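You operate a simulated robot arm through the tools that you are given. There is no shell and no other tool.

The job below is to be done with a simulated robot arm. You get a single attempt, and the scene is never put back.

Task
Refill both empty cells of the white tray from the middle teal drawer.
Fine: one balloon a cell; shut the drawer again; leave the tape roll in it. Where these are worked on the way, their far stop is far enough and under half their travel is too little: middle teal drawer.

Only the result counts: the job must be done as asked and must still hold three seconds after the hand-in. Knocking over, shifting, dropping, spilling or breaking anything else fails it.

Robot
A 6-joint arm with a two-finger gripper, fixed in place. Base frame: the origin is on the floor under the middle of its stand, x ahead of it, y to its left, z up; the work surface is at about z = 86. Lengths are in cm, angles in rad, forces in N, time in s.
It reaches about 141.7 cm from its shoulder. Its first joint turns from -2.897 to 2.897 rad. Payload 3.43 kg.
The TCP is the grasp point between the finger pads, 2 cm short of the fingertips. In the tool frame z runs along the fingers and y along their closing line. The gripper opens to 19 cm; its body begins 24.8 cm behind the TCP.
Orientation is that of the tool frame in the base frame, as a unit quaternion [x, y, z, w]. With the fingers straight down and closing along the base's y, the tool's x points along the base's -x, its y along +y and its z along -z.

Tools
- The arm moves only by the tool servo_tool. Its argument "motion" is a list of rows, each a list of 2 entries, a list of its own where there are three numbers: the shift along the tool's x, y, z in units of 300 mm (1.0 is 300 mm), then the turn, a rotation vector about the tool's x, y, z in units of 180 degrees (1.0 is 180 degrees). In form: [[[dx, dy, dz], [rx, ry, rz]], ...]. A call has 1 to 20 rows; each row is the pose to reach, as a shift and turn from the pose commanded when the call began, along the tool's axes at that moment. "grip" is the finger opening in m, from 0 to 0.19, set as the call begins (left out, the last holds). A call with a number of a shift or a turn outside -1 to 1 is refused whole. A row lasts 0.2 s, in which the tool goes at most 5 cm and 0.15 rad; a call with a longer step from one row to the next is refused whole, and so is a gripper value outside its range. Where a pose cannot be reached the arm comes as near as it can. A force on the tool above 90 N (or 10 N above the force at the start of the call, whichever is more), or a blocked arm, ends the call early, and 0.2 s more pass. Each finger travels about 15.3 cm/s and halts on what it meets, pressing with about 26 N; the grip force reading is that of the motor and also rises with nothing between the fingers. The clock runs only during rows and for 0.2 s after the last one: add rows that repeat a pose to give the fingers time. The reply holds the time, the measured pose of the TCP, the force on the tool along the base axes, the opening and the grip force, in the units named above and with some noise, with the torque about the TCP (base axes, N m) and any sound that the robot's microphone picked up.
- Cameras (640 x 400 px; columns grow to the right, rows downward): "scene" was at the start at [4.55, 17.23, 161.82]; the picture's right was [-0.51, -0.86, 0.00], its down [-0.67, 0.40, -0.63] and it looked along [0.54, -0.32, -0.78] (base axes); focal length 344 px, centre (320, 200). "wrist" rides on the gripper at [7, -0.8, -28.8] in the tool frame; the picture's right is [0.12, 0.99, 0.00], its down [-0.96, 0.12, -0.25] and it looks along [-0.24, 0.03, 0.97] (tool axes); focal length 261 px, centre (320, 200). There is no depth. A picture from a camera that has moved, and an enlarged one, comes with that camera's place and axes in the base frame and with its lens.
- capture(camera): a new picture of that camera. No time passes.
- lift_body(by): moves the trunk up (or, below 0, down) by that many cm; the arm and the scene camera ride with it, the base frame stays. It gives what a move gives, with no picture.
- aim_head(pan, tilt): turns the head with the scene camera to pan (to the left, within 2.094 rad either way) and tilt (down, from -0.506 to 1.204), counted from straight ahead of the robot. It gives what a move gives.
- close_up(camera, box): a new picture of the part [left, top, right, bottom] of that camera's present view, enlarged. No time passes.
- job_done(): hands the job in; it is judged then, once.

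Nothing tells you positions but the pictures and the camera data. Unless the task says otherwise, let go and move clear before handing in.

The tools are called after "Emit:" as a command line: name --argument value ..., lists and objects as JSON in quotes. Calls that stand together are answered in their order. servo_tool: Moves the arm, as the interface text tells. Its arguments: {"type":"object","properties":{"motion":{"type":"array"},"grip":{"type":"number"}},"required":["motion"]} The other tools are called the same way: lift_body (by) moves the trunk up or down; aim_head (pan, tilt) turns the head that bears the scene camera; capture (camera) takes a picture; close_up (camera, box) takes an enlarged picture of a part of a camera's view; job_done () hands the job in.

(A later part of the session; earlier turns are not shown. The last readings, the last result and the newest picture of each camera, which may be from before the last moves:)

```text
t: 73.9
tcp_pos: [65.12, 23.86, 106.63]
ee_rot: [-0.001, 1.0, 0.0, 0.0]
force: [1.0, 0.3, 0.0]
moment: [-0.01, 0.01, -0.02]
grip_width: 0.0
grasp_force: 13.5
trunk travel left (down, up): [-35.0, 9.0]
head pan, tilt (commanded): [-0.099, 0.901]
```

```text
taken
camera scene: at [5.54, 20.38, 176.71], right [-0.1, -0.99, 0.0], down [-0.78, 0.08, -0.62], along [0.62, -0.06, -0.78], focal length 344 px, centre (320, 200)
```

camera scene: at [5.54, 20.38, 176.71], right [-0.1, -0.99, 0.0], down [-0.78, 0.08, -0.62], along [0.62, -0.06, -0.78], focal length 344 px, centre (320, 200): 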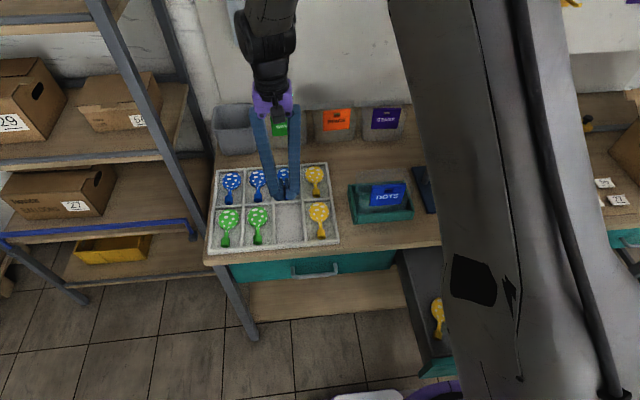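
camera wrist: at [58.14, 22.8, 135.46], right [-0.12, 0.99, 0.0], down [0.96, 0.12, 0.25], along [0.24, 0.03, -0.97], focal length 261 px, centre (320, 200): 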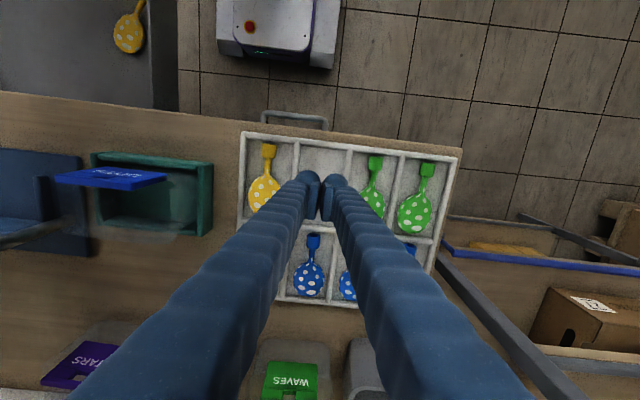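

The fingers closed to zero during the lift, so the yellow balloon slipped out, and it's visible lying back in the drawer. I held it slightly too high on the neck, so I'll go back, relocate it and grip deeper.

Emit:
servo_tool --motion '[[[0.04, -0.068, 0], [0, 0, 0]], [[0.11, -0.186, 0], [0, 0, 0]], [[0.18, -0.3, 0], [0, 0, 0]], [[0.25, -0.414, 0], [0, 0, 0]], [[0.32, -0.53, 0], [0, 0, 0]], [[0.39, -0.646, 0], [0, 0, 0]], [[0.43, -0.712, 0], [0, 0, 0]], [[0.459, -0.76, 0], [0, 0, 0]]]' --grip 0.05

Emit:
servo_tool --motion '[[[0.04, -0.068, 0], [0, 0, 0]], [[0.11, -0.186, 0], [0, 0, 0]], [[0.18, -0.3, 0], [0, 0, 0]], [[0.25, -0.414, 0], [0, 0, 0]], [[0.32, -0.53, 0], [0, 0, 0]], [[0.39, -0.646, 0], [0, 0, 0]], [[0.43, -0.712, 0], [0, 0, 0]], [[0.459, -0.76, 0], [0, 0, 0]], [[0.459, -0.76, 0], [0, 0, 0]]]'

Emit:
capture --camera "wrist"

Emit:
close_up --camera "wrist" --box '[240, 100, 400, 210]'

Emit:
close_up --camera "scene" --box '[190, 140, 350, 280]'

```text
t: 75.7
tcp_pos: [51.56, 0.66, 106.73]
ee_rot: [-0.001, 1.0, 0.001, 0.0]
force: [1.1, -0.3, -0.5]
moment: [0.0, -0.01, 0.02]
grip_width: 5.0
grasp_force: 0.1
trunk travel left (down, up): [-35.0, 9.0]
head pan, tilt (commanded): [-0.099, 0.901]
```

```text
t: 77.7
tcp_pos: [37.54, -21.96, 106.77]
ee_rot: [-0.001, 1.0, 0.0, 0.0]
force: [-0.3, -0.8, -0.1]
moment: [0.01, -0.02, -0.03]
grip_width: 5.0
grasp_force: 0.1
trunk travel left (down, up): [-35.0, 9.0]
head pan, tilt (commanded): [-0.099, 0.901]
```

```text
taken
camera wrist: at [30.56, -22.89, 135.55], right [-0.12, 0.99, 0.0], down [0.96, 0.12, 0.25], along [0.25, 0.03, -0.97], focal length 261 px, centre (320, 200)
```

wrist: 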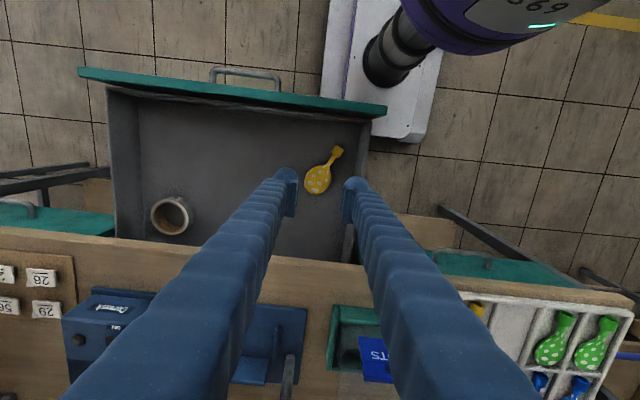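

```text
3.64 times, centred on (320, 155) of wrist
camera zoom: at [30.56, -22.89, 135.55], right [-0.12, 0.99, 0.0], down [0.96, 0.12, 0.25], along [0.25, 0.03, -0.97], focal length 948 px, centre (320, 364)
```

zoom: 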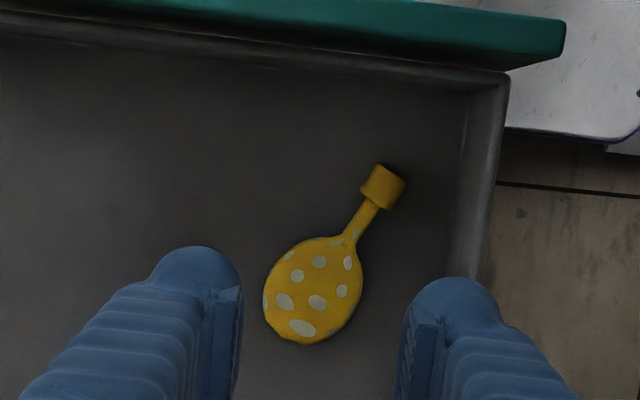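

```text
2.86 times, centred on (270, 210) of scene
camera zoom: at [5.5, 20.34, 176.72], right [-0.1, -1.0, 0.0], down [-0.78, 0.08, -0.62], along [0.62, -0.06, -0.78], focal length 984 px, centre (463, 171)
```

zoom: 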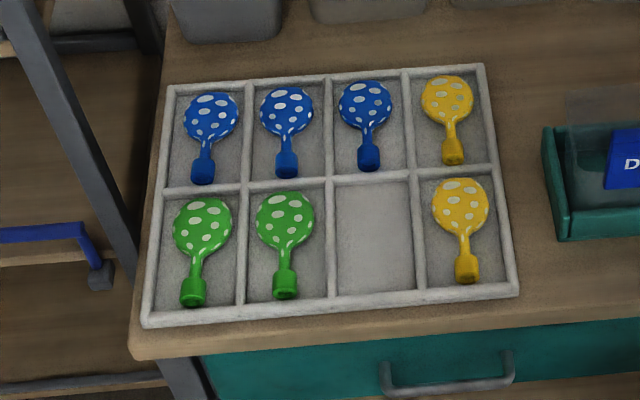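

The yellow balloon now lies turned about 27°, with its neck near (36.6, -19.45), still well inside the drawer. I'll turn the tool to match and descend to z 80 above it.

Emit:
servo_tool --motion '[[[0.004, 0.011, 0.06], [0, 0, 0.02]], [[0.008, 0.022, 0.15], [0, 0, 0.04]], [[0.012, 0.033, 0.25], [0, 0, 0.06]], [[0.016, 0.044, 0.35], [0, 0, 0.08]], [[0.02, 0.055, 0.45], [0, 0, 0.1]], [[0.024, 0.066, 0.55], [0, 0, 0.12]], [[0.028, 0.077, 0.65], [0, 0, 0.14]], [[0.032, 0.0867, 0.74], [0, 0, 0.152]], [[0.032, 0.0867, 0.83], [0, 0, 0.152]], [[0.032, 0.0867, 0.89], [0, 0, 0.152]], [[0.032, 0.0867, 0.89], [0, 0, 0.152]]]' --grip 0.045

Emit:
capture --camera "wrist"

Emit:
close_up --camera "wrist" --box '[220, 100, 420, 240]'

```text
t: 80.1
tcp_pos: [36.85, -19.5, 79.86]
ee_rot: [0.236, 0.972, 0.0, -0.001]
force: [-0.2, 0.3, -0.6]
moment: [-0.02, -0.01, 0.0]
grip_width: 4.51
grasp_force: 0.0
trunk travel left (down, up): [-35.0, 9.0]
head pan, tilt (commanded): [-0.099, 0.901]
```

```text
taken
camera wrist: at [30.26, -16.98, 108.75], right [0.35, 0.94, 0.0], down [0.91, -0.34, 0.25], along [0.23, -0.09, -0.97], focal length 261 px, centre (320, 200)
```

wrist: 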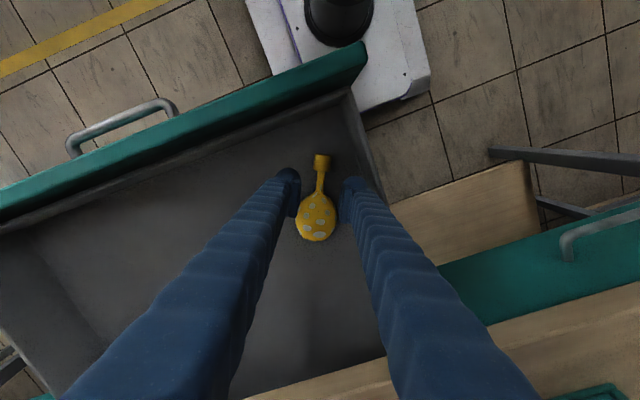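

```text
2.86 times, centred on (320, 170) of wrist
camera zoom: at [30.26, -16.98, 108.75], right [0.35, 0.94, 0.0], down [0.91, -0.34, 0.25], along [0.23, -0.09, -0.97], focal length 745 px, centre (320, 286)
```

zoom: 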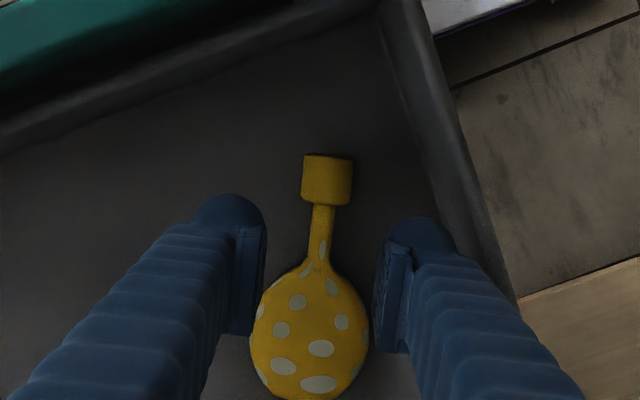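

The tool is now aligned with the balloon and its neck is right under the grasp point. I'll descend to TCP z ≈ 71.2, deeper than last time, and close.

Emit:
servo_tool --motion '[[[0, 0, 0.08], [0, 0, 0]], [[0, 0, 0.16], [0, 0, 0]], [[0, 0, 0.22], [0, 0, 0]], [[0, 0, 0.265], [0, 0, 0]], [[0, 0, 0.287], [0, 0, 0]], [[0, 0, 0.287], [0, 0, 0]]]'

Emit:
close_up --camera "wrist" --box '[220, 100, 420, 240]'

```text
t: 81.5
tcp_pos: [36.71, -19.29, 71.27]
ee_rot: [0.236, 0.972, 0.0, 0.0]
force: [0.3, 0.8, -0.3]
moment: [0.0, 0.0, 0.01]
grip_width: 4.52
grasp_force: 0.1
trunk travel left (down, up): [-35.0, 9.0]
head pan, tilt (commanded): [-0.099, 0.901]
```

```text
2.86 times, centred on (320, 170) of wrist
camera zoom: at [30.17, -16.93, 100.12], right [0.35, 0.94, 0.0], down [0.91, -0.34, 0.25], along [0.23, -0.09, -0.97], focal length 745 px, centre (320, 286)
```

zoom: 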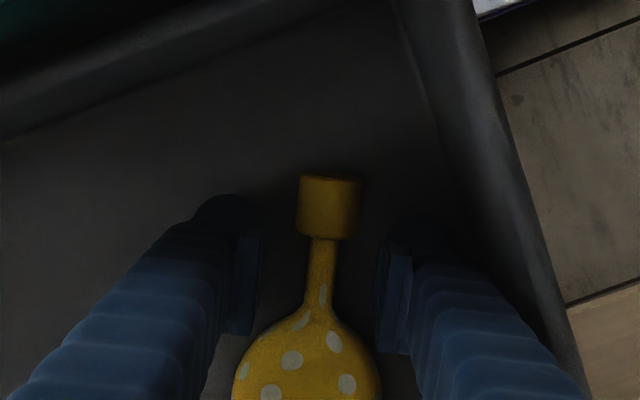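

The neck is between the pads and there's no floor contact. I'll close and then lift a little, watching the grip width for any slipping.

Emit:
servo_tool --motion '[[[0, 0, 0], [0, 0, 0]], [[0, 0, 0], [0, 0, 0]], [[0, 0, 0], [0, 0, 0]], [[0, 0, 0], [0, 0, 0]], [[0, 0, 0], [0, 0, 0]]]' --grip 0.0

Emit:
servo_tool --motion '[[[0, 0, -0.02], [0, 0, 0]], [[0, 0, -0.05], [0, 0, 0]], [[0, 0, -0.08], [0, 0, 0]], [[0, 0, -0.1], [0, 0, 0]], [[0, 0, -0.1], [0, 0, 0]], [[0, 0, -0.1], [0, 0, 0]], [[0, 0, -0.1], [0, 0, 0]], [[0, 0, -0.1], [0, 0, 0]]]'

Emit:
close_up --camera "wrist" --box '[220, 100, 420, 280]'

```text
t: 82.7
tcp_pos: [36.76, -19.34, 71.28]
ee_rot: [0.236, 0.972, 0.0, 0.0]
force: [0.4, 0.0, -0.6]
moment: [0.0, 0.02, 0.03]
grip_width: 2.17
grasp_force: 14.1
trunk travel left (down, up): [-35.0, 9.0]
head pan, tilt (commanded): [-0.099, 0.901]
```

```text
t: 84.5
tcp_pos: [36.68, -19.31, 74.37]
ee_rot: [0.235, 0.972, 0.001, 0.0]
force: [-0.1, -0.7, -0.3]
moment: [0.03, 0.0, 0.0]
grip_width: 2.19
grasp_force: 13.7
trunk travel left (down, up): [-35.0, 9.0]
head pan, tilt (commanded): [-0.099, 0.901]
```

```text
2.22 times, centred on (320, 190) of wrist
camera zoom: at [30.15, -16.91, 103.19], right [0.35, 0.94, 0.0], down [0.91, -0.34, 0.25], along [0.23, -0.09, -0.97], focal length 579 px, centre (320, 222)
```

zoom: 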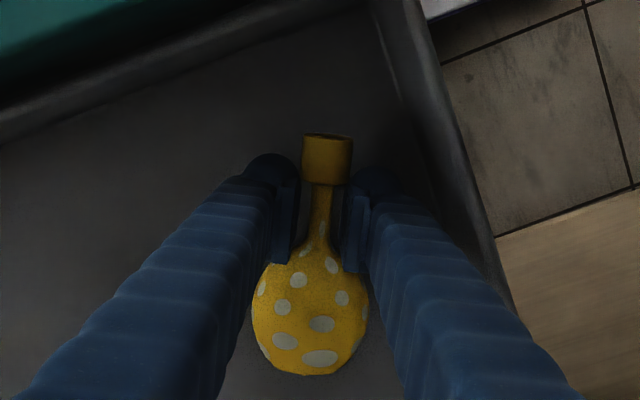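

The grip width is stable at 2.19 cm and the balloon is level. I'll raise in two stages, checking the width each time.

Emit:
servo_tool --motion '[[[0, 0, -0.04], [0, 0, 0]], [[0, 0, -0.1], [0, 0, 0]], [[0, 0, -0.16], [0, 0, 0]], [[0, 0, -0.22], [0, 0, 0]], [[0, 0, -0.28], [0, 0, 0]], [[0, 0, -0.33], [0, 0, 0]], [[0, 0, -0.35], [0, 0, 0]]]'

Emit:
servo_tool --motion '[[[0, 0, -0.04], [0, 0, 0]], [[0, 0, -0.1], [0, 0, 0]], [[0, 0, -0.17], [0, 0, 0]], [[0, 0, -0.24], [0, 0, 0]], [[0, 0, -0.31], [0, 0, 0]], [[0, 0, -0.38], [0, 0, 0]], [[0, 0, -0.45], [0, 0, 0]], [[0, 0, -0.52], [0, 0, 0]], [[0, 0, -0.59], [0, 0, 0]], [[0, 0, -0.64], [0, 0, 0]]]'

Emit:
capture --camera "wrist"

```text
t: 86.1
tcp_pos: [36.63, -19.29, 84.84]
ee_rot: [0.236, 0.972, 0.0, 0.0]
force: [-0.1, -0.1, 0.3]
moment: [-0.03, 0.03, -0.03]
grip_width: 2.21
grasp_force: 14.0
trunk travel left (down, up): [-35.0, 9.0]
head pan, tilt (commanded): [-0.099, 0.901]
```

```text
t: 88.3
tcp_pos: [36.67, -19.46, 104.02]
ee_rot: [0.236, 0.972, 0.001, 0.0]
force: [-0.8, 0.4, 0.3]
moment: [-0.02, -0.03, 0.02]
grip_width: 2.15
grasp_force: 14.1
out of reach, approached as far as the arm can: row 4, 5, 6, 7, 8
trunk travel left (down, up): [-35.0, 9.0]
head pan, tilt (commanded): [-0.099, 0.901]
```

```text
taken
camera wrist: at [30.05, -16.91, 132.93], right [0.35, 0.94, 0.0], down [0.91, -0.34, 0.25], along [0.23, -0.09, -0.97], focal length 261 px, centre (320, 200)
```

wrist: 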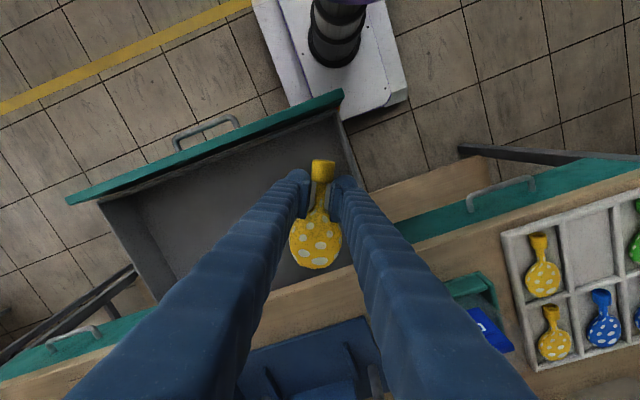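

The yellow balloon is held clear at z 104, with the tape roll still in the drawer. I'll carry it toward the tray, turning the tool back square on the way.

Emit:
servo_tool --motion '[[[-0.005, 0.043, -0.02], [0, 0, -0.008]], [[-0.015, 0.13, -0.04], [0, 0, -0.025]], [[-0.024, 0.217, -0.06], [0, 0, -0.042]], [[-0.033, 0.304, -0.08], [0, 0, -0.059]], [[-0.042, 0.39, -0.08], [0, 0, -0.076]], [[-0.052, 0.477, -0.08], [0, 0, -0.093]], [[-0.061, 0.564, -0.08], [0, 0, -0.11]], [[-0.07, 0.65, -0.08], [0, 0, -0.127]], [[-0.08, 0.737, -0.08], [0, 0, -0.14]], [[-0.089, 0.82, -0.08], [0, 0, -0.148]], [[-0.093, 0.857, -0.08], [0, 0, -0.152]]]'

Emit:
servo_tool --motion '[[[-0.02, 0.03, 0], [0, 0, 0]], [[-0.066, 0.1, 0], [0, 0, 0]], [[-0.113, 0.17, 0], [0, 0, 0]], [[-0.16, 0.241, 0], [0, 0, 0]], [[-0.207, 0.312, 0], [0, 0, 0]], [[-0.254, 0.382, 0], [0, 0, 0]], [[-0.301, 0.453, 0], [0, 0, 0]], [[-0.348, 0.524, 0], [0, 0, 0]], [[-0.395, 0.595, 0], [0, 0, 0]], [[-0.44, 0.662, 0], [0, 0, 0]], [[-0.477, 0.718, 0], [0, 0, 0]], [[-0.477, 0.718, 0], [0, 0, 0]]]'

Emit:
capture --camera "wrist"

Emit:
close_up --camera "scene" --box '[190, 120, 350, 280]'

```text
t: 90.7
tcp_pos: [51.02, 2.31, 106.49]
ee_rot: [-0.002, 1.0, 0.0, -0.001]
force: [-0.3, 0.4, -1.0]
moment: [-0.01, -0.02, 0.01]
grip_width: 2.15
grasp_force: 14.0
trunk travel left (down, up): [-35.0, 9.0]
head pan, tilt (commanded): [-0.099, 0.901]
```

```text
t: 93.3
tcp_pos: [65.21, 23.86, 106.54]
ee_rot: [-0.001, 1.0, 0.0, 0.0]
force: [-0.1, 0.1, -0.7]
moment: [-0.01, 0.0, -0.03]
grip_width: 2.16
grasp_force: 13.9
trunk travel left (down, up): [-35.0, 9.0]
head pan, tilt (commanded): [-0.099, 0.901]
```

```text
taken
camera wrist: at [58.19, 22.91, 135.34], right [-0.12, 0.99, 0.0], down [0.96, 0.12, 0.25], along [0.25, 0.03, -0.97], focal length 261 px, centre (320, 200)
```

wrist: 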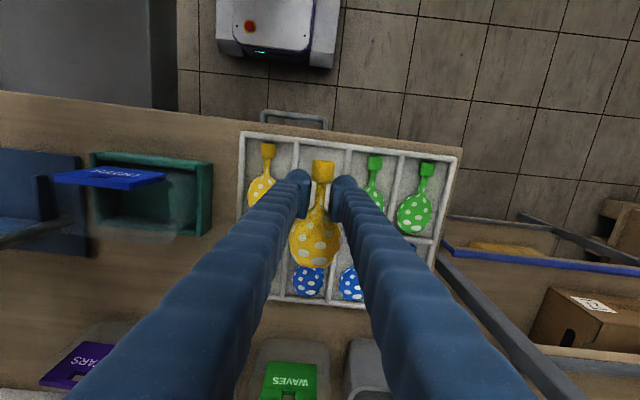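

```text
2.50 times, centred on (270, 200) of scene
camera zoom: at [5.52, 20.41, 176.71], right [-0.1, -1.0, 0.0], down [-0.78, 0.08, -0.62], along [0.62, -0.06, -0.78], focal length 861 px, centre (445, 200)
```

zoom: 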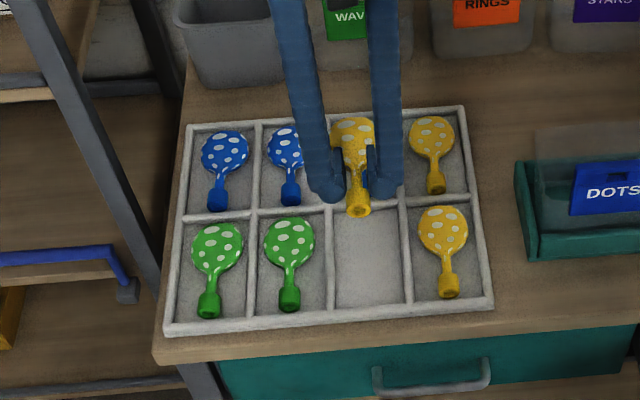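

The balloon is steady over the near cell. I'll lower to z ≈ 94.7 and check alignment with the dividers.

Emit:
servo_tool --motion '[[[0, 0, 0.06], [0, 0, 0]], [[0, 0, 0.13], [0, 0, 0]], [[0, 0, 0.2], [0, 0, 0]], [[0, 0, 0.27], [0, 0, 0]], [[0, 0, 0.34], [0, 0, 0]], [[0, 0, 0.38], [0, 0, 0]], [[0, 0, 0.393], [0, 0, 0]], [[0, 0, 0.393], [0, 0, 0]]]'

Emit:
close_up --camera "wrist" --box '[220, 80, 420, 280]'

Emit:
close_up --camera "scene" --box '[210, 150, 330, 260]'

```text
t: 95.1
tcp_pos: [65.32, 23.71, 94.76]
ee_rot: [0.0, 1.0, 0.0, 0.0]
force: [-0.1, 0.5, -0.4]
moment: [-0.02, -0.02, 0.01]
grip_width: 2.2
grasp_force: 14.1
trunk travel left (down, up): [-35.0, 9.0]
head pan, tilt (commanded): [-0.099, 0.901]
```

```text
2.00 times, centred on (320, 180) of wrist
camera zoom: at [58.35, 22.85, 123.54], right [-0.12, 0.99, 0.0], down [0.96, 0.12, 0.25], along [0.25, 0.03, -0.97], focal length 521 px, centre (320, 240)
```

zoom: 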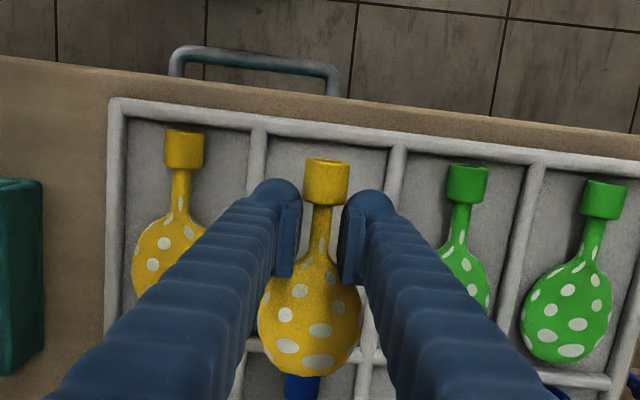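

```text
3.64 times, centred on (270, 205) of scene
camera zoom: at [5.54, 20.4, 176.71], right [-0.1, -1.0, 0.0], down [-0.78, 0.08, -0.62], along [0.62, -0.06, -0.78], focal length 1252 px, centre (502, 182)
```

zoom: 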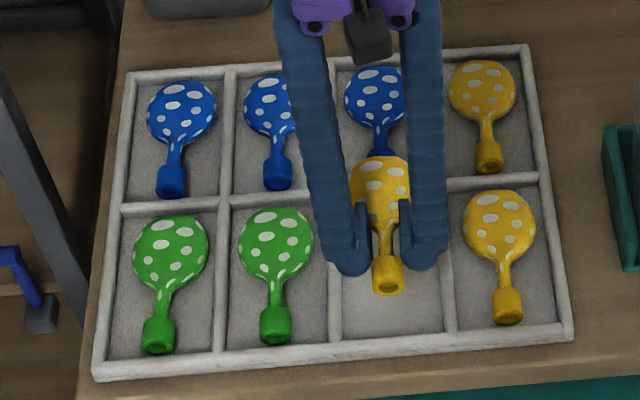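

The balloon is centred over the near cell to within about 0.2 cm. I'll lower to TCP z ≈ 89.8 with a tiny correction.

Emit:
servo_tool --motion '[[[0.005, 0, 0.04], [0, 0, 0]], [[0.005, 0, 0.08], [0, 0, 0]], [[0.005, 0, 0.12], [0, 0, 0]], [[0.005, 0, 0.15], [0, 0, 0]], [[0.005, 0, 0.165], [0, 0, 0]], [[0.005, 0, 0.165], [0, 0, 0]]]'

Emit:
close_up --camera "wrist" --box '[260, 120, 380, 220]'

Emit:
close_up --camera "scene" --box '[240, 180, 320, 245]'

```text
t: 96.5
tcp_pos: [65.21, 23.8, 89.78]
ee_rot: [-0.001, 1.0, 0.0, 0.0]
force: [-0.2, -0.2, 0.2]
moment: [-0.01, -0.01, -0.02]
grip_width: 2.16
grasp_force: 14.3
trunk travel left (down, up): [-35.0, 9.0]
head pan, tilt (commanded): [-0.099, 0.901]
```

```text
4.00 times, centred on (320, 170) of wrist
camera zoom: at [58.19, 22.82, 118.54], right [-0.12, 0.99, 0.0], down [0.96, 0.12, 0.25], along [0.24, 0.03, -0.97], focal length 1043 px, centre (320, 320)
```

zoom: 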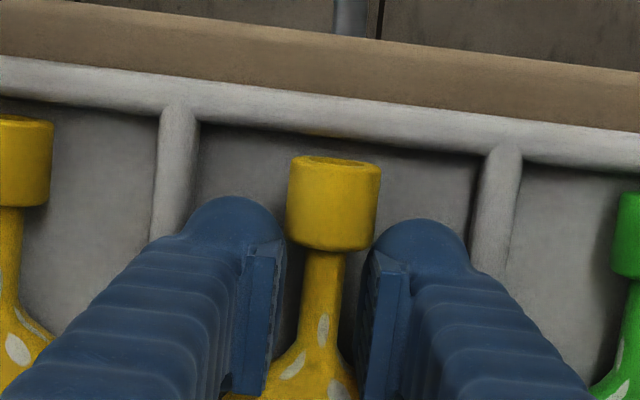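

```text
6.15 times, centred on (280, 212) of scene
camera zoom: at [5.55, 20.4, 176.71], right [-0.1, -1.0, 0.0], down [-0.78, 0.08, -0.62], along [0.62, -0.06, -0.78], focal length 2119 px, centre (566, 123)
```

zoom: 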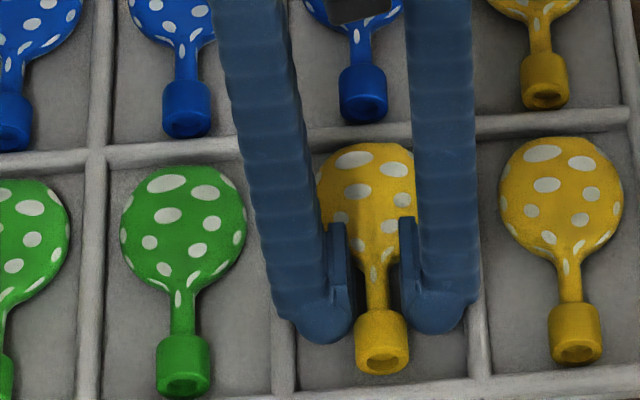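

The cap clears the front wall, but the fingers are slightly right of centre between the dividers. I'll shift 0.2 cm left, lower 0.4 cm, then open a little.

Emit:
servo_tool --motion '[[[0, 0.0067, 0], [0, 0, 0]], [[0, 0.0067, 0.007], [0, 0, 0]], [[0, 0.0067, 0.0135], [0, 0, 0]], [[0, 0.0067, 0.0135], [0, 0, 0]]]'

Emit:
servo_tool --motion '[[[0, 0, 0], [0, 0, 0]], [[0, 0, 0], [0, 0, 0]], [[0, 0, 0], [0, 0, 0]]]' --grip 0.028

Emit:
close_up --camera "wrist" --box '[260, 120, 380, 220]'

Emit:
close_up --camera "scene" --box '[240, 180, 320, 245]'

```text
t: 97.5
tcp_pos: [65.19, 23.91, 89.33]
ee_rot: [-0.001, 1.0, 0.0, 0.0]
force: [-0.7, 0.3, 1.1]
moment: [-0.01, -0.02, -0.01]
grip_width: 2.13
grasp_force: 14.3
trunk travel left (down, up): [-35.0, 9.0]
head pan, tilt (commanded): [-0.099, 0.901]
```

```text
t: 98.3
tcp_pos: [65.19, 23.93, 89.35]
ee_rot: [-0.001, 1.0, 0.0, -0.001]
force: [0.3, 0.0, 0.5]
moment: [0.02, 0.0, -0.02]
grip_width: 2.78
grasp_force: 0.1
trunk travel left (down, up): [-35.0, 9.0]
head pan, tilt (commanded): [-0.099, 0.901]
```

```text
4.00 times, centred on (320, 170) of wrist
camera zoom: at [58.21, 23.03, 118.13], right [-0.12, 0.99, 0.0], down [0.96, 0.12, 0.25], along [0.24, 0.03, -0.97], focal length 1043 px, centre (320, 320)
```

zoom: 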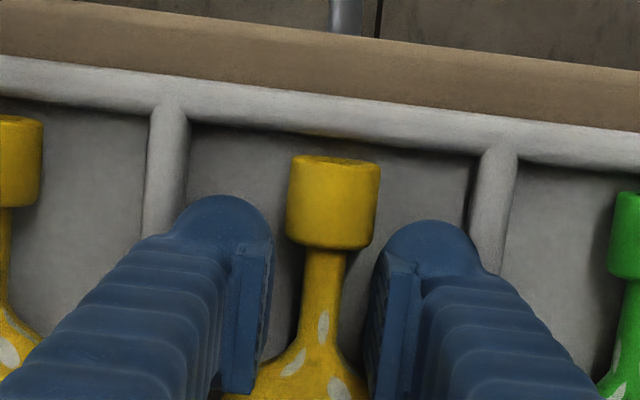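

```text
6.15 times, centred on (280, 212) of scene
camera zoom: at [5.55, 20.39, 176.71], right [-0.1, -1.0, 0.0], down [-0.78, 0.08, -0.62], along [0.62, -0.06, -0.78], focal length 2119 px, centre (566, 123)
```

zoom: 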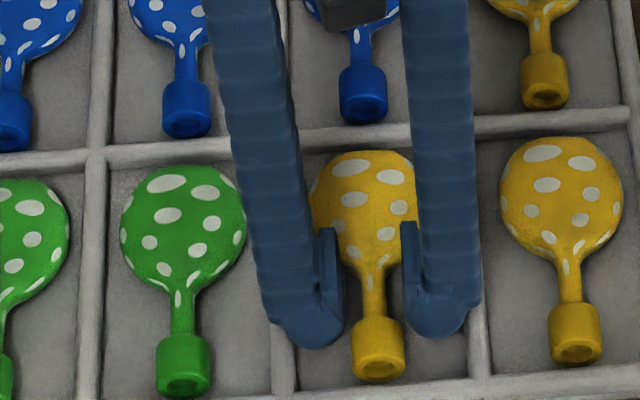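

The yellow balloon has dropped into the near cell and the fingers are free. I'll rise straight up and inspect the tray.

Emit:
servo_tool --motion '[[[0, 0, -0.02], [0, 0, 0]], [[0, 0, -0.05], [0, 0, 0]], [[0, 0, -0.1], [0, 0, 0]], [[0, 0, -0.18], [0, 0, 0]], [[0, 0, -0.28], [0, 0, 0]], [[0, 0, -0.4], [0, 0, 0]], [[0, 0, -0.52], [0, 0, 0]], [[0, 0, -0.6], [0, 0, 0]]]'

Emit:
close_up --camera "scene" --box '[190, 140, 350, 270]'

Emit:
capture --camera "wrist"

```text
t: 100.1
tcp_pos: [65.12, 23.97, 107.56]
ee_rot: [-0.001, 1.0, 0.0, -0.001]
force: [-0.7, 0.8, -0.8]
moment: [0.0, -0.02, 0.02]
grip_width: 2.78
grasp_force: 0.0
trunk travel left (down, up): [-35.0, 9.0]
head pan, tilt (commanded): [-0.099, 0.901]
```

```text
3.08 times, centred on (270, 205) of scene
camera zoom: at [5.48, 20.39, 176.72], right [-0.1, -1.0, 0.0], down [-0.78, 0.08, -0.62], along [0.62, -0.06, -0.78], focal length 1060 px, centre (474, 185)
```

zoom: 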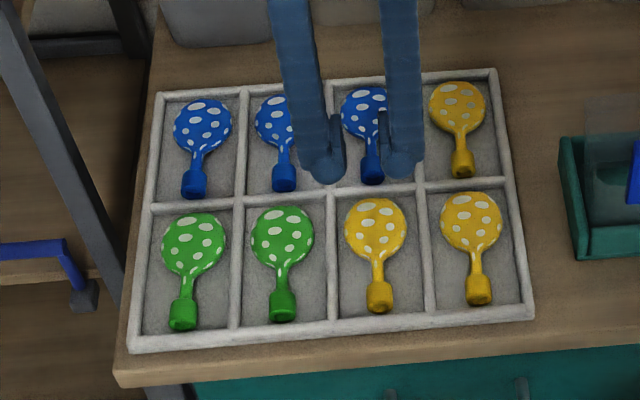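

```text
taken
camera wrist: at [58.08, 23.06, 136.2], right [-0.12, 0.99, 0.0], down [0.96, 0.12, 0.25], along [0.24, 0.03, -0.97], focal length 261 px, centre (320, 200)
```

wrist: 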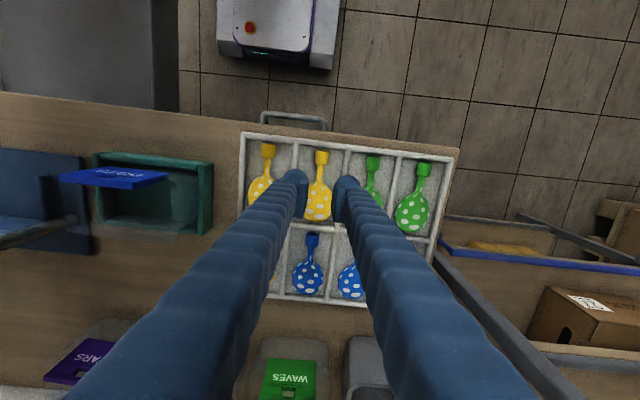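

Both empty cells now hold one dotted balloon each, and the tray hasn't moved. Next is shutting the drawer, so I'll go back above it the way I came.

Emit:
servo_tool --motion '[[[0.03, -0.07, 0], [0, 0, 0]], [[0.08, -0.19, 0], [0, 0, 0]], [[0.13, -0.31, 0], [0, 0, 0]], [[0.18, -0.43, 0], [0, 0, 0]], [[0.23, -0.55, 0], [0, 0, 0]], [[0.28, -0.67, 0], [0, 0, 0]], [[0.33, -0.79, 0], [0, 0, 0]], [[0.365, -0.867, 0.008], [0, 0, 0]]]' --grip 0.045

Emit:
servo_tool --motion '[[[0.03, -0.07, 0], [0, 0, 0]], [[0.08, -0.19, 0], [0, 0, 0]], [[0.13, -0.31, 0], [0, 0, 0]], [[0.18, -0.43, 0], [0, 0, 0]], [[0.23, -0.55, 0], [0, 0, 0]], [[0.28, -0.67, 0], [0, 0, 0]], [[0.33, -0.79, 0], [0, 0, 0]], [[0.365, -0.867, 0.008], [0, 0, 0]], [[0.365, -0.867, 0.008], [0, 0, 0]]]'

Emit:
capture --camera "wrist"

Emit:
aim_head --pan -0.75 --tilt 0.9

Emit:
capture --camera "scene"

```text
t: 101.9
tcp_pos: [54.03, -2.0, 106.94]
ee_rot: [-0.001, 1.0, 0.0, -0.001]
force: [-0.6, -0.6, -0.2]
moment: [0.04, 0.0, -0.03]
grip_width: 4.48
grasp_force: 0.1
trunk travel left (down, up): [-35.0, 9.0]
head pan, tilt (commanded): [-0.099, 0.901]
```

```text
t: 103.9
tcp_pos: [43.26, -28.1, 106.78]
ee_rot: [-0.001, 1.0, -0.001, 0.0]
force: [-0.5, 0.9, 0.1]
moment: [0.0, 0.0, 0.04]
grip_width: 4.5
grasp_force: 0.1
trunk travel left (down, up): [-35.0, 9.0]
head pan, tilt (commanded): [-0.099, 0.901]
```

```text
taken
camera wrist: at [36.29, -28.95, 135.6], right [-0.12, 0.99, 0.0], down [0.96, 0.12, 0.25], along [0.24, 0.03, -0.97], focal length 261 px, centre (320, 200)
```

wrist: 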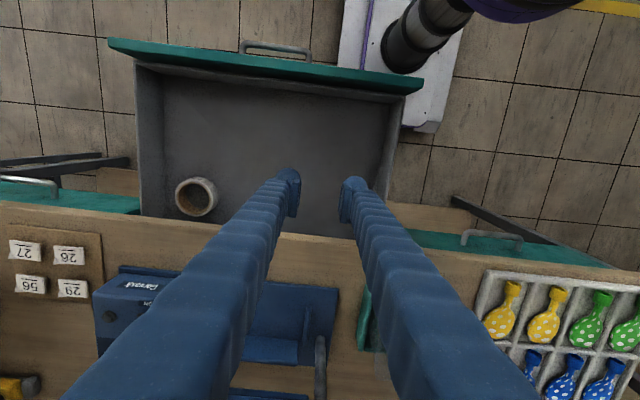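

```text
t: 105.0
tcp_pos: [43.38, -27.96, 106.86]
ee_rot: [0.0, 1.0, 0.0, 0.0]
force: [0.5, 0.8, 0.0]
moment: [0.04, -0.03, -0.05]
grip_width: 4.5
grasp_force: 0.1
trunk travel left (down, up): [-35.0, 9.0]
head pan, tilt (commanded): [-0.75, 0.901]
```

```text
taken
camera scene: at [3.51, 15.98, 176.72], right [-0.68, -0.73, 0.0], down [-0.57, 0.53, -0.62], along [0.45, -0.42, -0.78], focal length 344 px, centre (320, 200)
```

scene: 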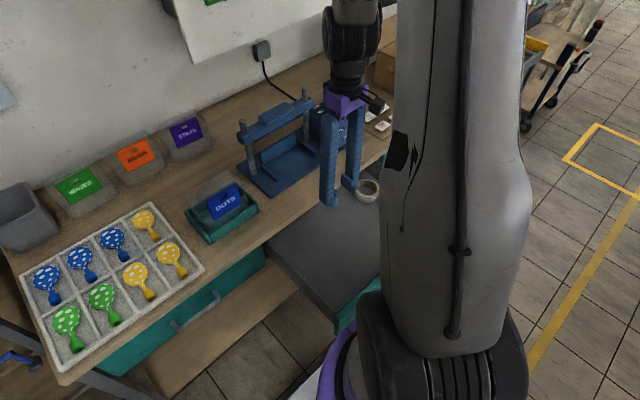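

The drawer is just where I left it, with only the tape roll inside. I'll retrace the earlier path to tip the tool forward in front of the handle, then lower the trunk again.

Emit:
servo_tool --motion '[[[0.0656, -0.0302, -0.0094], [-0.0252, -0.0193, 0.0252]], [[0.1313, -0.0604, -0.0187], [-0.0503, -0.0386, 0.0503]], [[0.1969, -0.0906, -0.0281], [-0.0755, -0.0579, 0.0755]], [[0.2626, -0.1209, -0.0374], [-0.1006, -0.0772, 0.1006]], [[0.3282, -0.1511, -0.0468], [-0.1258, -0.0965, 0.1258]], [[0.3939, -0.1813, -0.0561], [-0.1509, -0.1158, 0.1509]], [[0.4595, -0.2115, -0.0655], [-0.1761, -0.1351, 0.1761]], [[0.5251, -0.2417, -0.0749], [-0.2013, -0.1545, 0.2013]], [[0.5908, -0.2719, -0.0842], [-0.2264, -0.1738, 0.2264]], [[0.6564, -0.3021, -0.0936], [-0.2516, -0.1931, 0.2516]], [[0.7221, -0.3324, -0.1029], [-0.2767, -0.2124, 0.2767]], [[0.7877, -0.3626, -0.1123], [-0.3019, -0.2317, 0.3019]], [[0.8534, -0.3928, -0.1216], [-0.327, -0.251, 0.327]], [[0.919, -0.423, -0.131], [-0.3522, -0.2703, 0.3522]], [[0.919, -0.423, -0.131], [-0.3522, -0.2703, 0.3522]]]' --grip 0.045

Emit:
capture --camera "wrist"

Emit:
capture --camera "scene"

```text
t: 108.2
tcp_pos: [15.81, -40.79, 110.85]
ee_rot: [0.483, 0.629, 0.484, 0.37]
force: [-0.5, 0.4, -0.4]
moment: [-0.01, 0.02, 0.02]
grip_width: 4.51
grasp_force: 0.1
trunk travel left (down, up): [-35.0, 9.0]
head pan, tilt (commanded): [-0.75, 0.901]
```

```text
taken
camera wrist: at [-13.06, -41.32, 117.43], right [0.22, 0.18, 0.96], down [0.05, -0.98, 0.17], along [0.98, 0.01, -0.22], focal length 261 px, centre (320, 200)
```

wrist: 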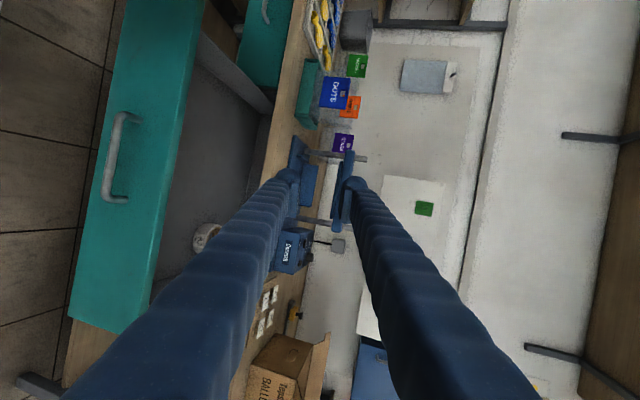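

```text
taken
camera scene: at [3.41, 15.96, 176.73], right [-0.68, -0.73, 0.0], down [-0.57, 0.53, -0.62], along [0.45, -0.42, -0.78], focal length 344 px, centre (320, 200)
```

scene: 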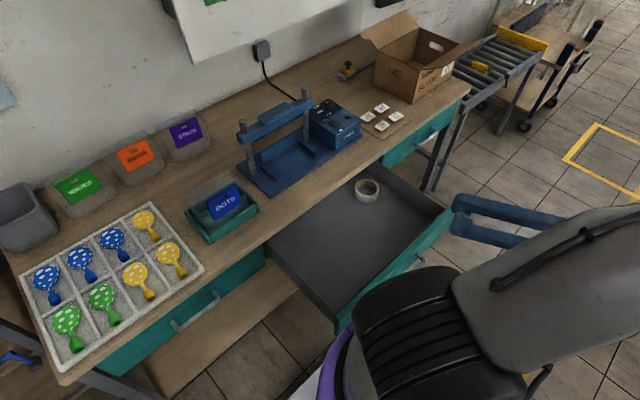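

The pose matches the one after releasing the handle. I'll lower the trunk 15 cm, then come down to just short of the handle bar.

Emit:
lift_body --by -15

Emit:
servo_tool --motion '[[[0, -0.06, 0.016], [0, 0, 0]], [[0, -0.16, 0.043], [0, 0, 0]], [[0, -0.28, 0.075], [0, 0, 0]], [[0, -0.4, 0.107], [0, 0, 0]], [[0, -0.52, 0.139], [0, 0, 0]], [[0, -0.6, 0.161], [0, 0, 0]], [[0, -0.635, 0.17], [0, 0, 0]], [[0, -0.635, 0.17], [0, 0, 0]]]'

Emit:
capture --camera "wrist"

Emit:
capture --camera "scene"

```text
t: 109.9
tcp_pos: [15.75, -40.74, 95.88]
ee_rot: [0.483, 0.63, 0.483, 0.371]
force: [0.8, 0.0, -0.3]
moment: [0.02, 0.01, 0.02]
grip_width: 4.51
grasp_force: 0.0
trunk travel left (down, up): [-20.0, 24.0]
head pan, tilt (commanded): [-0.75, 0.901]
```

```text
t: 111.7
tcp_pos: [15.75, -40.8, 76.02]
ee_rot: [0.483, 0.629, 0.483, 0.371]
force: [-0.5, -0.2, -0.1]
moment: [0.01, 0.03, 0.03]
grip_width: 4.48
grasp_force: 0.1
trunk travel left (down, up): [-20.0, 24.0]
head pan, tilt (commanded): [-0.75, 0.901]
```

```text
taken
camera wrist: at [-13.01, -41.35, 82.66], right [0.22, 0.18, 0.96], down [0.05, -0.98, 0.18], along [0.98, 0.01, -0.22], focal length 261 px, centre (320, 200)
```

wrist: 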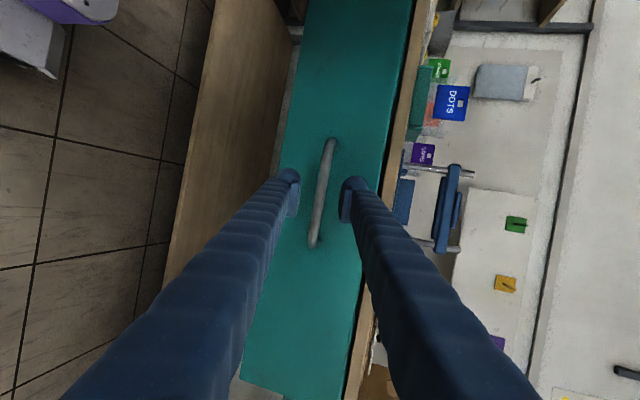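

```text
taken
camera scene: at [3.34, 15.95, 161.73], right [-0.68, -0.73, 0.0], down [-0.57, 0.53, -0.62], along [0.45, -0.42, -0.78], focal length 344 px, centre (320, 200)
```

scene: 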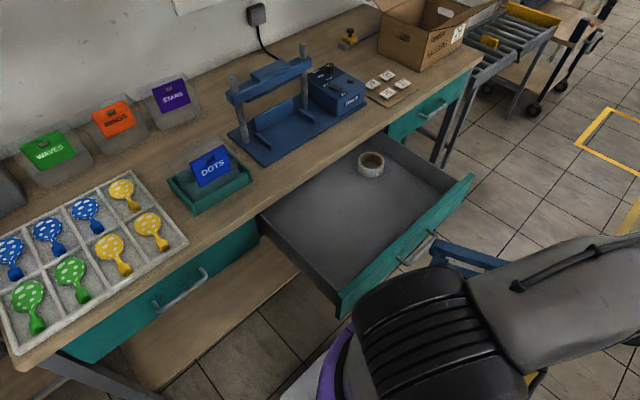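

The bar lies between the open fingers again. I'll advance 3.5 cm and grip it.

Emit:
servo_tool --motion '[[[0, 0, 0.04], [0, 0, 0]], [[0, 0, 0.08], [0, 0, 0]], [[0, 0.003, 0.115], [0, 0, 0]], [[0, 0.003, 0.115], [0, 0, 0]]]'

Emit:
servo_tool --motion '[[[0, 0, 0], [0, 0, 0]], [[0, 0, 0], [0, 0, 0]], [[0, 0, 0], [0, 0, 0]], [[0, 0, 0], [0, 0, 0]]]' --grip 0.0

Emit:
capture --camera "wrist"

```text
t: 112.7
tcp_pos: [19.06, -39.91, 75.3]
ee_rot: [0.483, 0.63, 0.483, 0.37]
force: [-0.3, 0.0, -0.8]
moment: [0.01, 0.03, 0.02]
grip_width: 4.51
grasp_force: 0.0
trunk travel left (down, up): [-20.0, 24.0]
head pan, tilt (commanded): [-0.75, 0.901]
```

```text
t: 113.7
tcp_pos: [19.01, -40.02, 75.27]
ee_rot: [0.484, 0.629, 0.483, 0.37]
force: [1.6, 1.3, -1.3]
moment: [0.75, -0.01, -0.18]
grip_width: 1.3
grasp_force: 44.8
trunk travel left (down, up): [-20.0, 24.0]
head pan, tilt (commanded): [-0.75, 0.901]
```

```text
taken
camera wrist: at [-9.89, -40.46, 81.89], right [0.22, 0.18, 0.96], down [0.05, -0.98, 0.17], along [0.98, 0.01, -0.22], focal length 261 px, centre (320, 200)
```

wrist: 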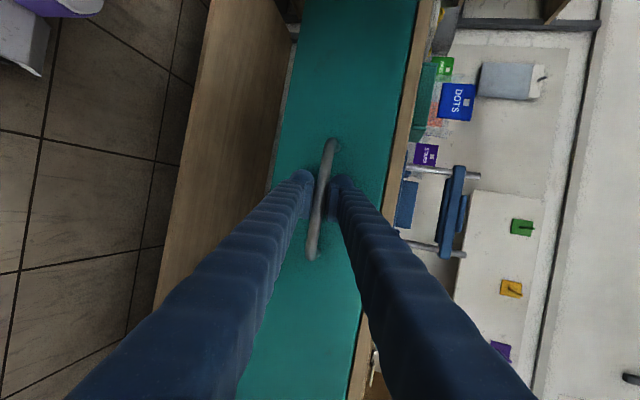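

The bar is gripped firmly with hardly any preload. I'll push the drawer straight in, first 18 cm at a gentle pace.

Emit:
servo_tool --motion '[[[-0.0086, 0.0083, 0.0311], [0, 0, 0]], [[-0.0216, 0.0208, 0.0777], [0, 0, 0]], [[-0.0345, 0.0333, 0.1244], [0, 0, 0]], [[-0.0475, 0.0458, 0.171], [0, 0, 0]], [[-0.0604, 0.0583, 0.2177], [0, 0, 0]], [[-0.0734, 0.0708, 0.2643], [0, 0, 0]], [[-0.0863, 0.0833, 0.311], [0, 0, 0]], [[-0.0993, 0.0958, 0.3576], [0, 0, 0]], [[-0.1122, 0.1083, 0.4043], [0, 0, 0]], [[-0.1252, 0.1208, 0.4509], [0, 0, 0]], [[-0.1381, 0.1333, 0.4976], [0, 0, 0]], [[-0.1511, 0.1458, 0.5442], [0, 0, 0]], [[-0.1553, 0.15, 0.5598], [0, 0, 0]]]'

Emit:
capture --camera "scene"

```text
t: 116.5
tcp_pos: [37.07, -39.86, 75.23]
ee_rot: [0.483, 0.63, 0.484, 0.369]
force: [0.6, 11.2, -23.3]
moment: [0.82, 0.24, 0.19]
grip_width: 1.32
grasp_force: 44.8
trunk travel left (down, up): [-20.0, 24.0]
head pan, tilt (commanded): [-0.75, 0.901]
```

```text
taken
camera scene: at [3.51, 15.95, 161.71], right [-0.68, -0.73, 0.0], down [-0.57, 0.53, -0.62], along [0.45, -0.42, -0.78], focal length 344 px, centre (320, 200)
```

scene: 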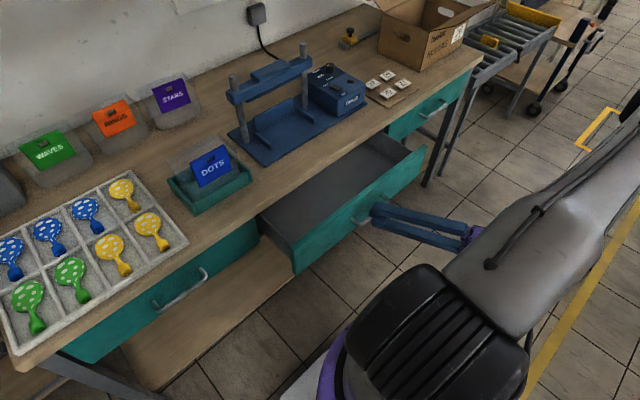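

About halfway in, with only a slight drift in the holding forces. I'll trim that and push another 14 cm.

Emit:
servo_tool --motion '[[[-0.0056, 0.0037, 0.0331], [0, 0, 0]], [[-0.0186, 0.0162, 0.0797], [0, 0, 0]], [[-0.0315, 0.0287, 0.1264], [0, 0, 0]], [[-0.0445, 0.0412, 0.173], [0, 0, 0]], [[-0.0574, 0.0537, 0.2197], [0, 0, 0]], [[-0.0704, 0.0662, 0.2663], [0, 0, 0]], [[-0.0833, 0.0787, 0.313], [0, 0, 0]], [[-0.0963, 0.0912, 0.3596], [0, 0, 0]], [[-0.1092, 0.1037, 0.4063], [0, 0, 0]], [[-0.1178, 0.112, 0.4374], [0, 0, 0]]]'

Emit:
capture --camera "scene"

```text
t: 118.7
tcp_pos: [50.99, -39.86, 75.23]
ee_rot: [0.483, 0.629, 0.483, 0.372]
force: [1.0, -16.3, 31.0]
moment: [0.52, -0.35, -0.22]
grip_width: 1.31
grasp_force: 44.9
trunk travel left (down, up): [-20.0, 24.0]
head pan, tilt (commanded): [-0.75, 0.901]
```

```text
taken
camera scene: at [3.28, 15.97, 161.74], right [-0.68, -0.73, 0.0], down [-0.57, 0.53, -0.62], along [0.45, -0.42, -0.78], focal length 344 px, centre (320, 200)
```

scene: 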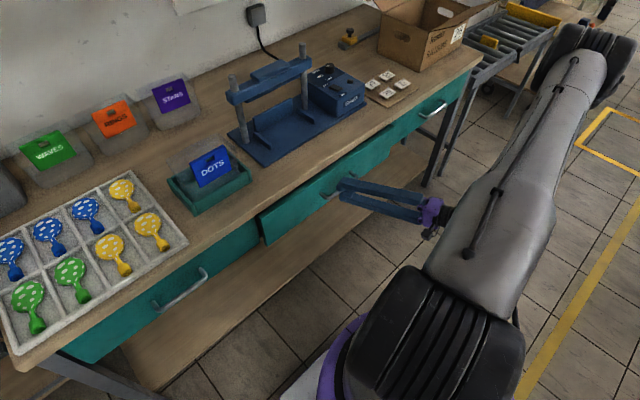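

About 3 cm remain. I'll reverse the trim and ease the drawer home, watching for the stop.

Emit:
servo_tool --motion '[[[-0.0073, 0.0088, 0.0136], [0, 0, 0]], [[-0.0116, 0.0129, 0.0291], [0, 0, 0]], [[-0.0159, 0.0171, 0.0447], [0, 0, 0]], [[-0.0203, 0.0213, 0.0602], [0, 0, 0]], [[-0.0246, 0.0254, 0.0758], [0, 0, 0]], [[-0.0289, 0.0296, 0.0913], [0, 0, 0]], [[-0.0302, 0.0308, 0.096], [0, 0, 0]]]'

Emit:
close_up --camera "scene" --box '[220, 120, 460, 270]'

```text
t: 120.3
tcp_pos: [53.99, -39.75, 75.26]
ee_rot: [0.484, 0.629, 0.483, 0.369]
force: [-30.0, -8.4, -0.2]
moment: [0.63, 0.05, -0.35]
grip_width: 1.28
grasp_force: 44.8
trunk travel left (down, up): [-20.0, 24.0]
head pan, tilt (commanded): [-0.75, 0.901]
```

```text
2.67 times, centred on (340, 195) of scene
camera zoom: at [3.23, 15.91, 161.72], right [-0.68, -0.73, 0.0], down [-0.57, 0.53, -0.62], along [0.46, -0.42, -0.78], focal length 918 px, centre (267, 213)
```

zoom: 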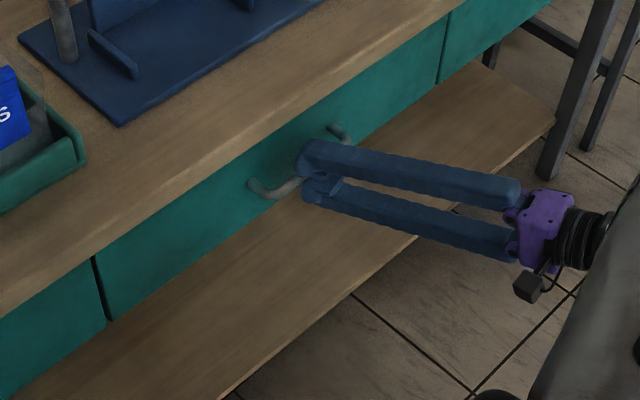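

The push force rose to 30 N at nearly the same position as when I first gripped it, so the drawer is at its stop. I'll press slightly more to be sure it's fully seated, then check it's flush.

Emit:
servo_tool --motion '[[[-0.0017, 0.0017, 0.0062], [0, 0, 0]], [[-0.003, 0.003, 0.011], [0, 0, 0]], [[-0.003, 0.003, 0.011], [0, 0, 0]]]'

Emit:
close_up --camera "wrist" --box '[200, 0, 460, 400]'

Emit:
close_up --camera "scene" --box '[230, 100, 480, 260]'

```text
t: 121.1
tcp_pos: [54.42, -39.83, 75.24]
ee_rot: [0.482, 0.63, 0.484, 0.37]
force: [-38.5, -1.6, -15.8]
moment: [1.16, 0.26, -0.26]
grip_width: 1.38
grasp_force: 44.8
trunk travel left (down, up): [-20.0, 24.0]
head pan, tilt (commanded): [-0.75, 0.901]
```

```text
1.00 times, centred on (330, 200) of wrist (not enlarged: the box is as wide or as high as the picture)
camera zoom: at [25.58, -40.38, 81.9], right [0.22, 0.18, 0.96], down [0.05, -0.98, 0.17], along [0.97, 0.01, -0.22], focal length 261 px, centre (310, 200)
```

zoom: 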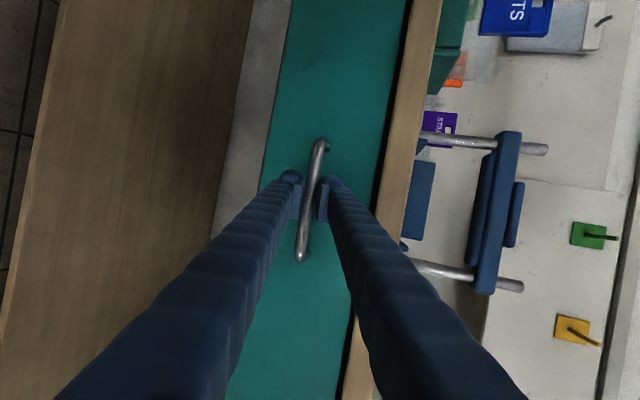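

```text
2.50 times, centred on (355, 180) of scene
camera zoom: at [3.27, 15.9, 161.72], right [-0.68, -0.73, 0.0], down [-0.57, 0.53, -0.62], along [0.46, -0.42, -0.78], focal length 861 px, centre (232, 250)
```

zoom: 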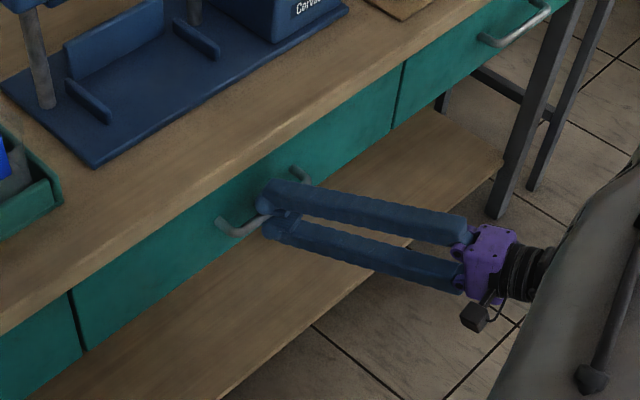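

The drawer front is flush with its neighbours; the bar only slipped a little in the grip under the extra push. I'll relax the push, open the fingers and back straight out.

Emit:
servo_tool --motion '[[[0.0017, -0.0017, -0.0062], [0, 0, 0]], [[0.0026, -0.0025, -0.0093], [0, 0, 0]]]'

Emit:
servo_tool --motion '[[[0, 0, 0], [0, 0, 0]], [[0, 0, 0], [0, 0, 0]], [[0, 0, 0], [0, 0, 0]]]' --grip 0.045

Emit:
close_up --camera "scene" --box '[280, 140, 440, 240]'

Emit:
capture --camera "wrist"

```text
t: 121.7
tcp_pos: [54.25, -39.77, 75.26]
ee_rot: [0.482, 0.63, 0.483, 0.37]
force: [1.2, 4.9, -18.5]
moment: [1.14, 0.07, 0.09]
grip_width: 1.37
grasp_force: 45.0
trunk travel left (down, up): [-20.0, 24.0]
head pan, tilt (commanded): [-0.75, 0.901]
```

```text
t: 122.5
tcp_pos: [54.27, -39.91, 75.25]
ee_rot: [0.482, 0.63, 0.484, 0.371]
force: [0.4, -0.1, 0.3]
moment: [-0.02, -0.02, 0.04]
grip_width: 4.51
grasp_force: 0.1
trunk travel left (down, up): [-20.0, 24.0]
head pan, tilt (commanded): [-0.75, 0.901]
```

```text
4.00 times, centred on (360, 190) of scene
camera zoom: at [3.44, 15.96, 161.72], right [-0.68, -0.73, 0.0], down [-0.57, 0.53, -0.62], along [0.45, -0.42, -0.78], focal length 1377 px, centre (160, 240)
```

zoom: 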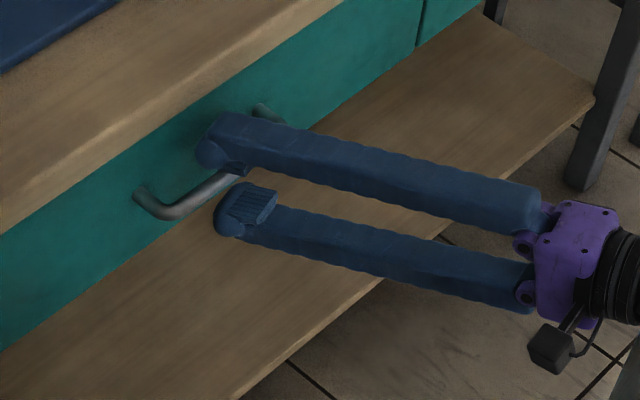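

```text
taken
camera wrist: at [25.41, -40.41, 81.93], right [0.22, 0.18, 0.96], down [0.05, -0.98, 0.18], along [0.97, 0.01, -0.22], focal length 261 px, centre (320, 200)
```

wrist: 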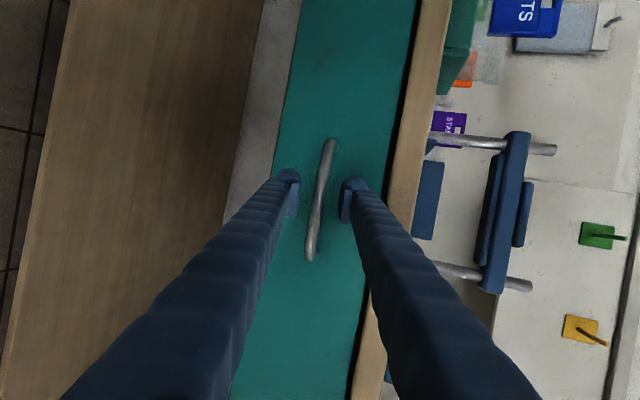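

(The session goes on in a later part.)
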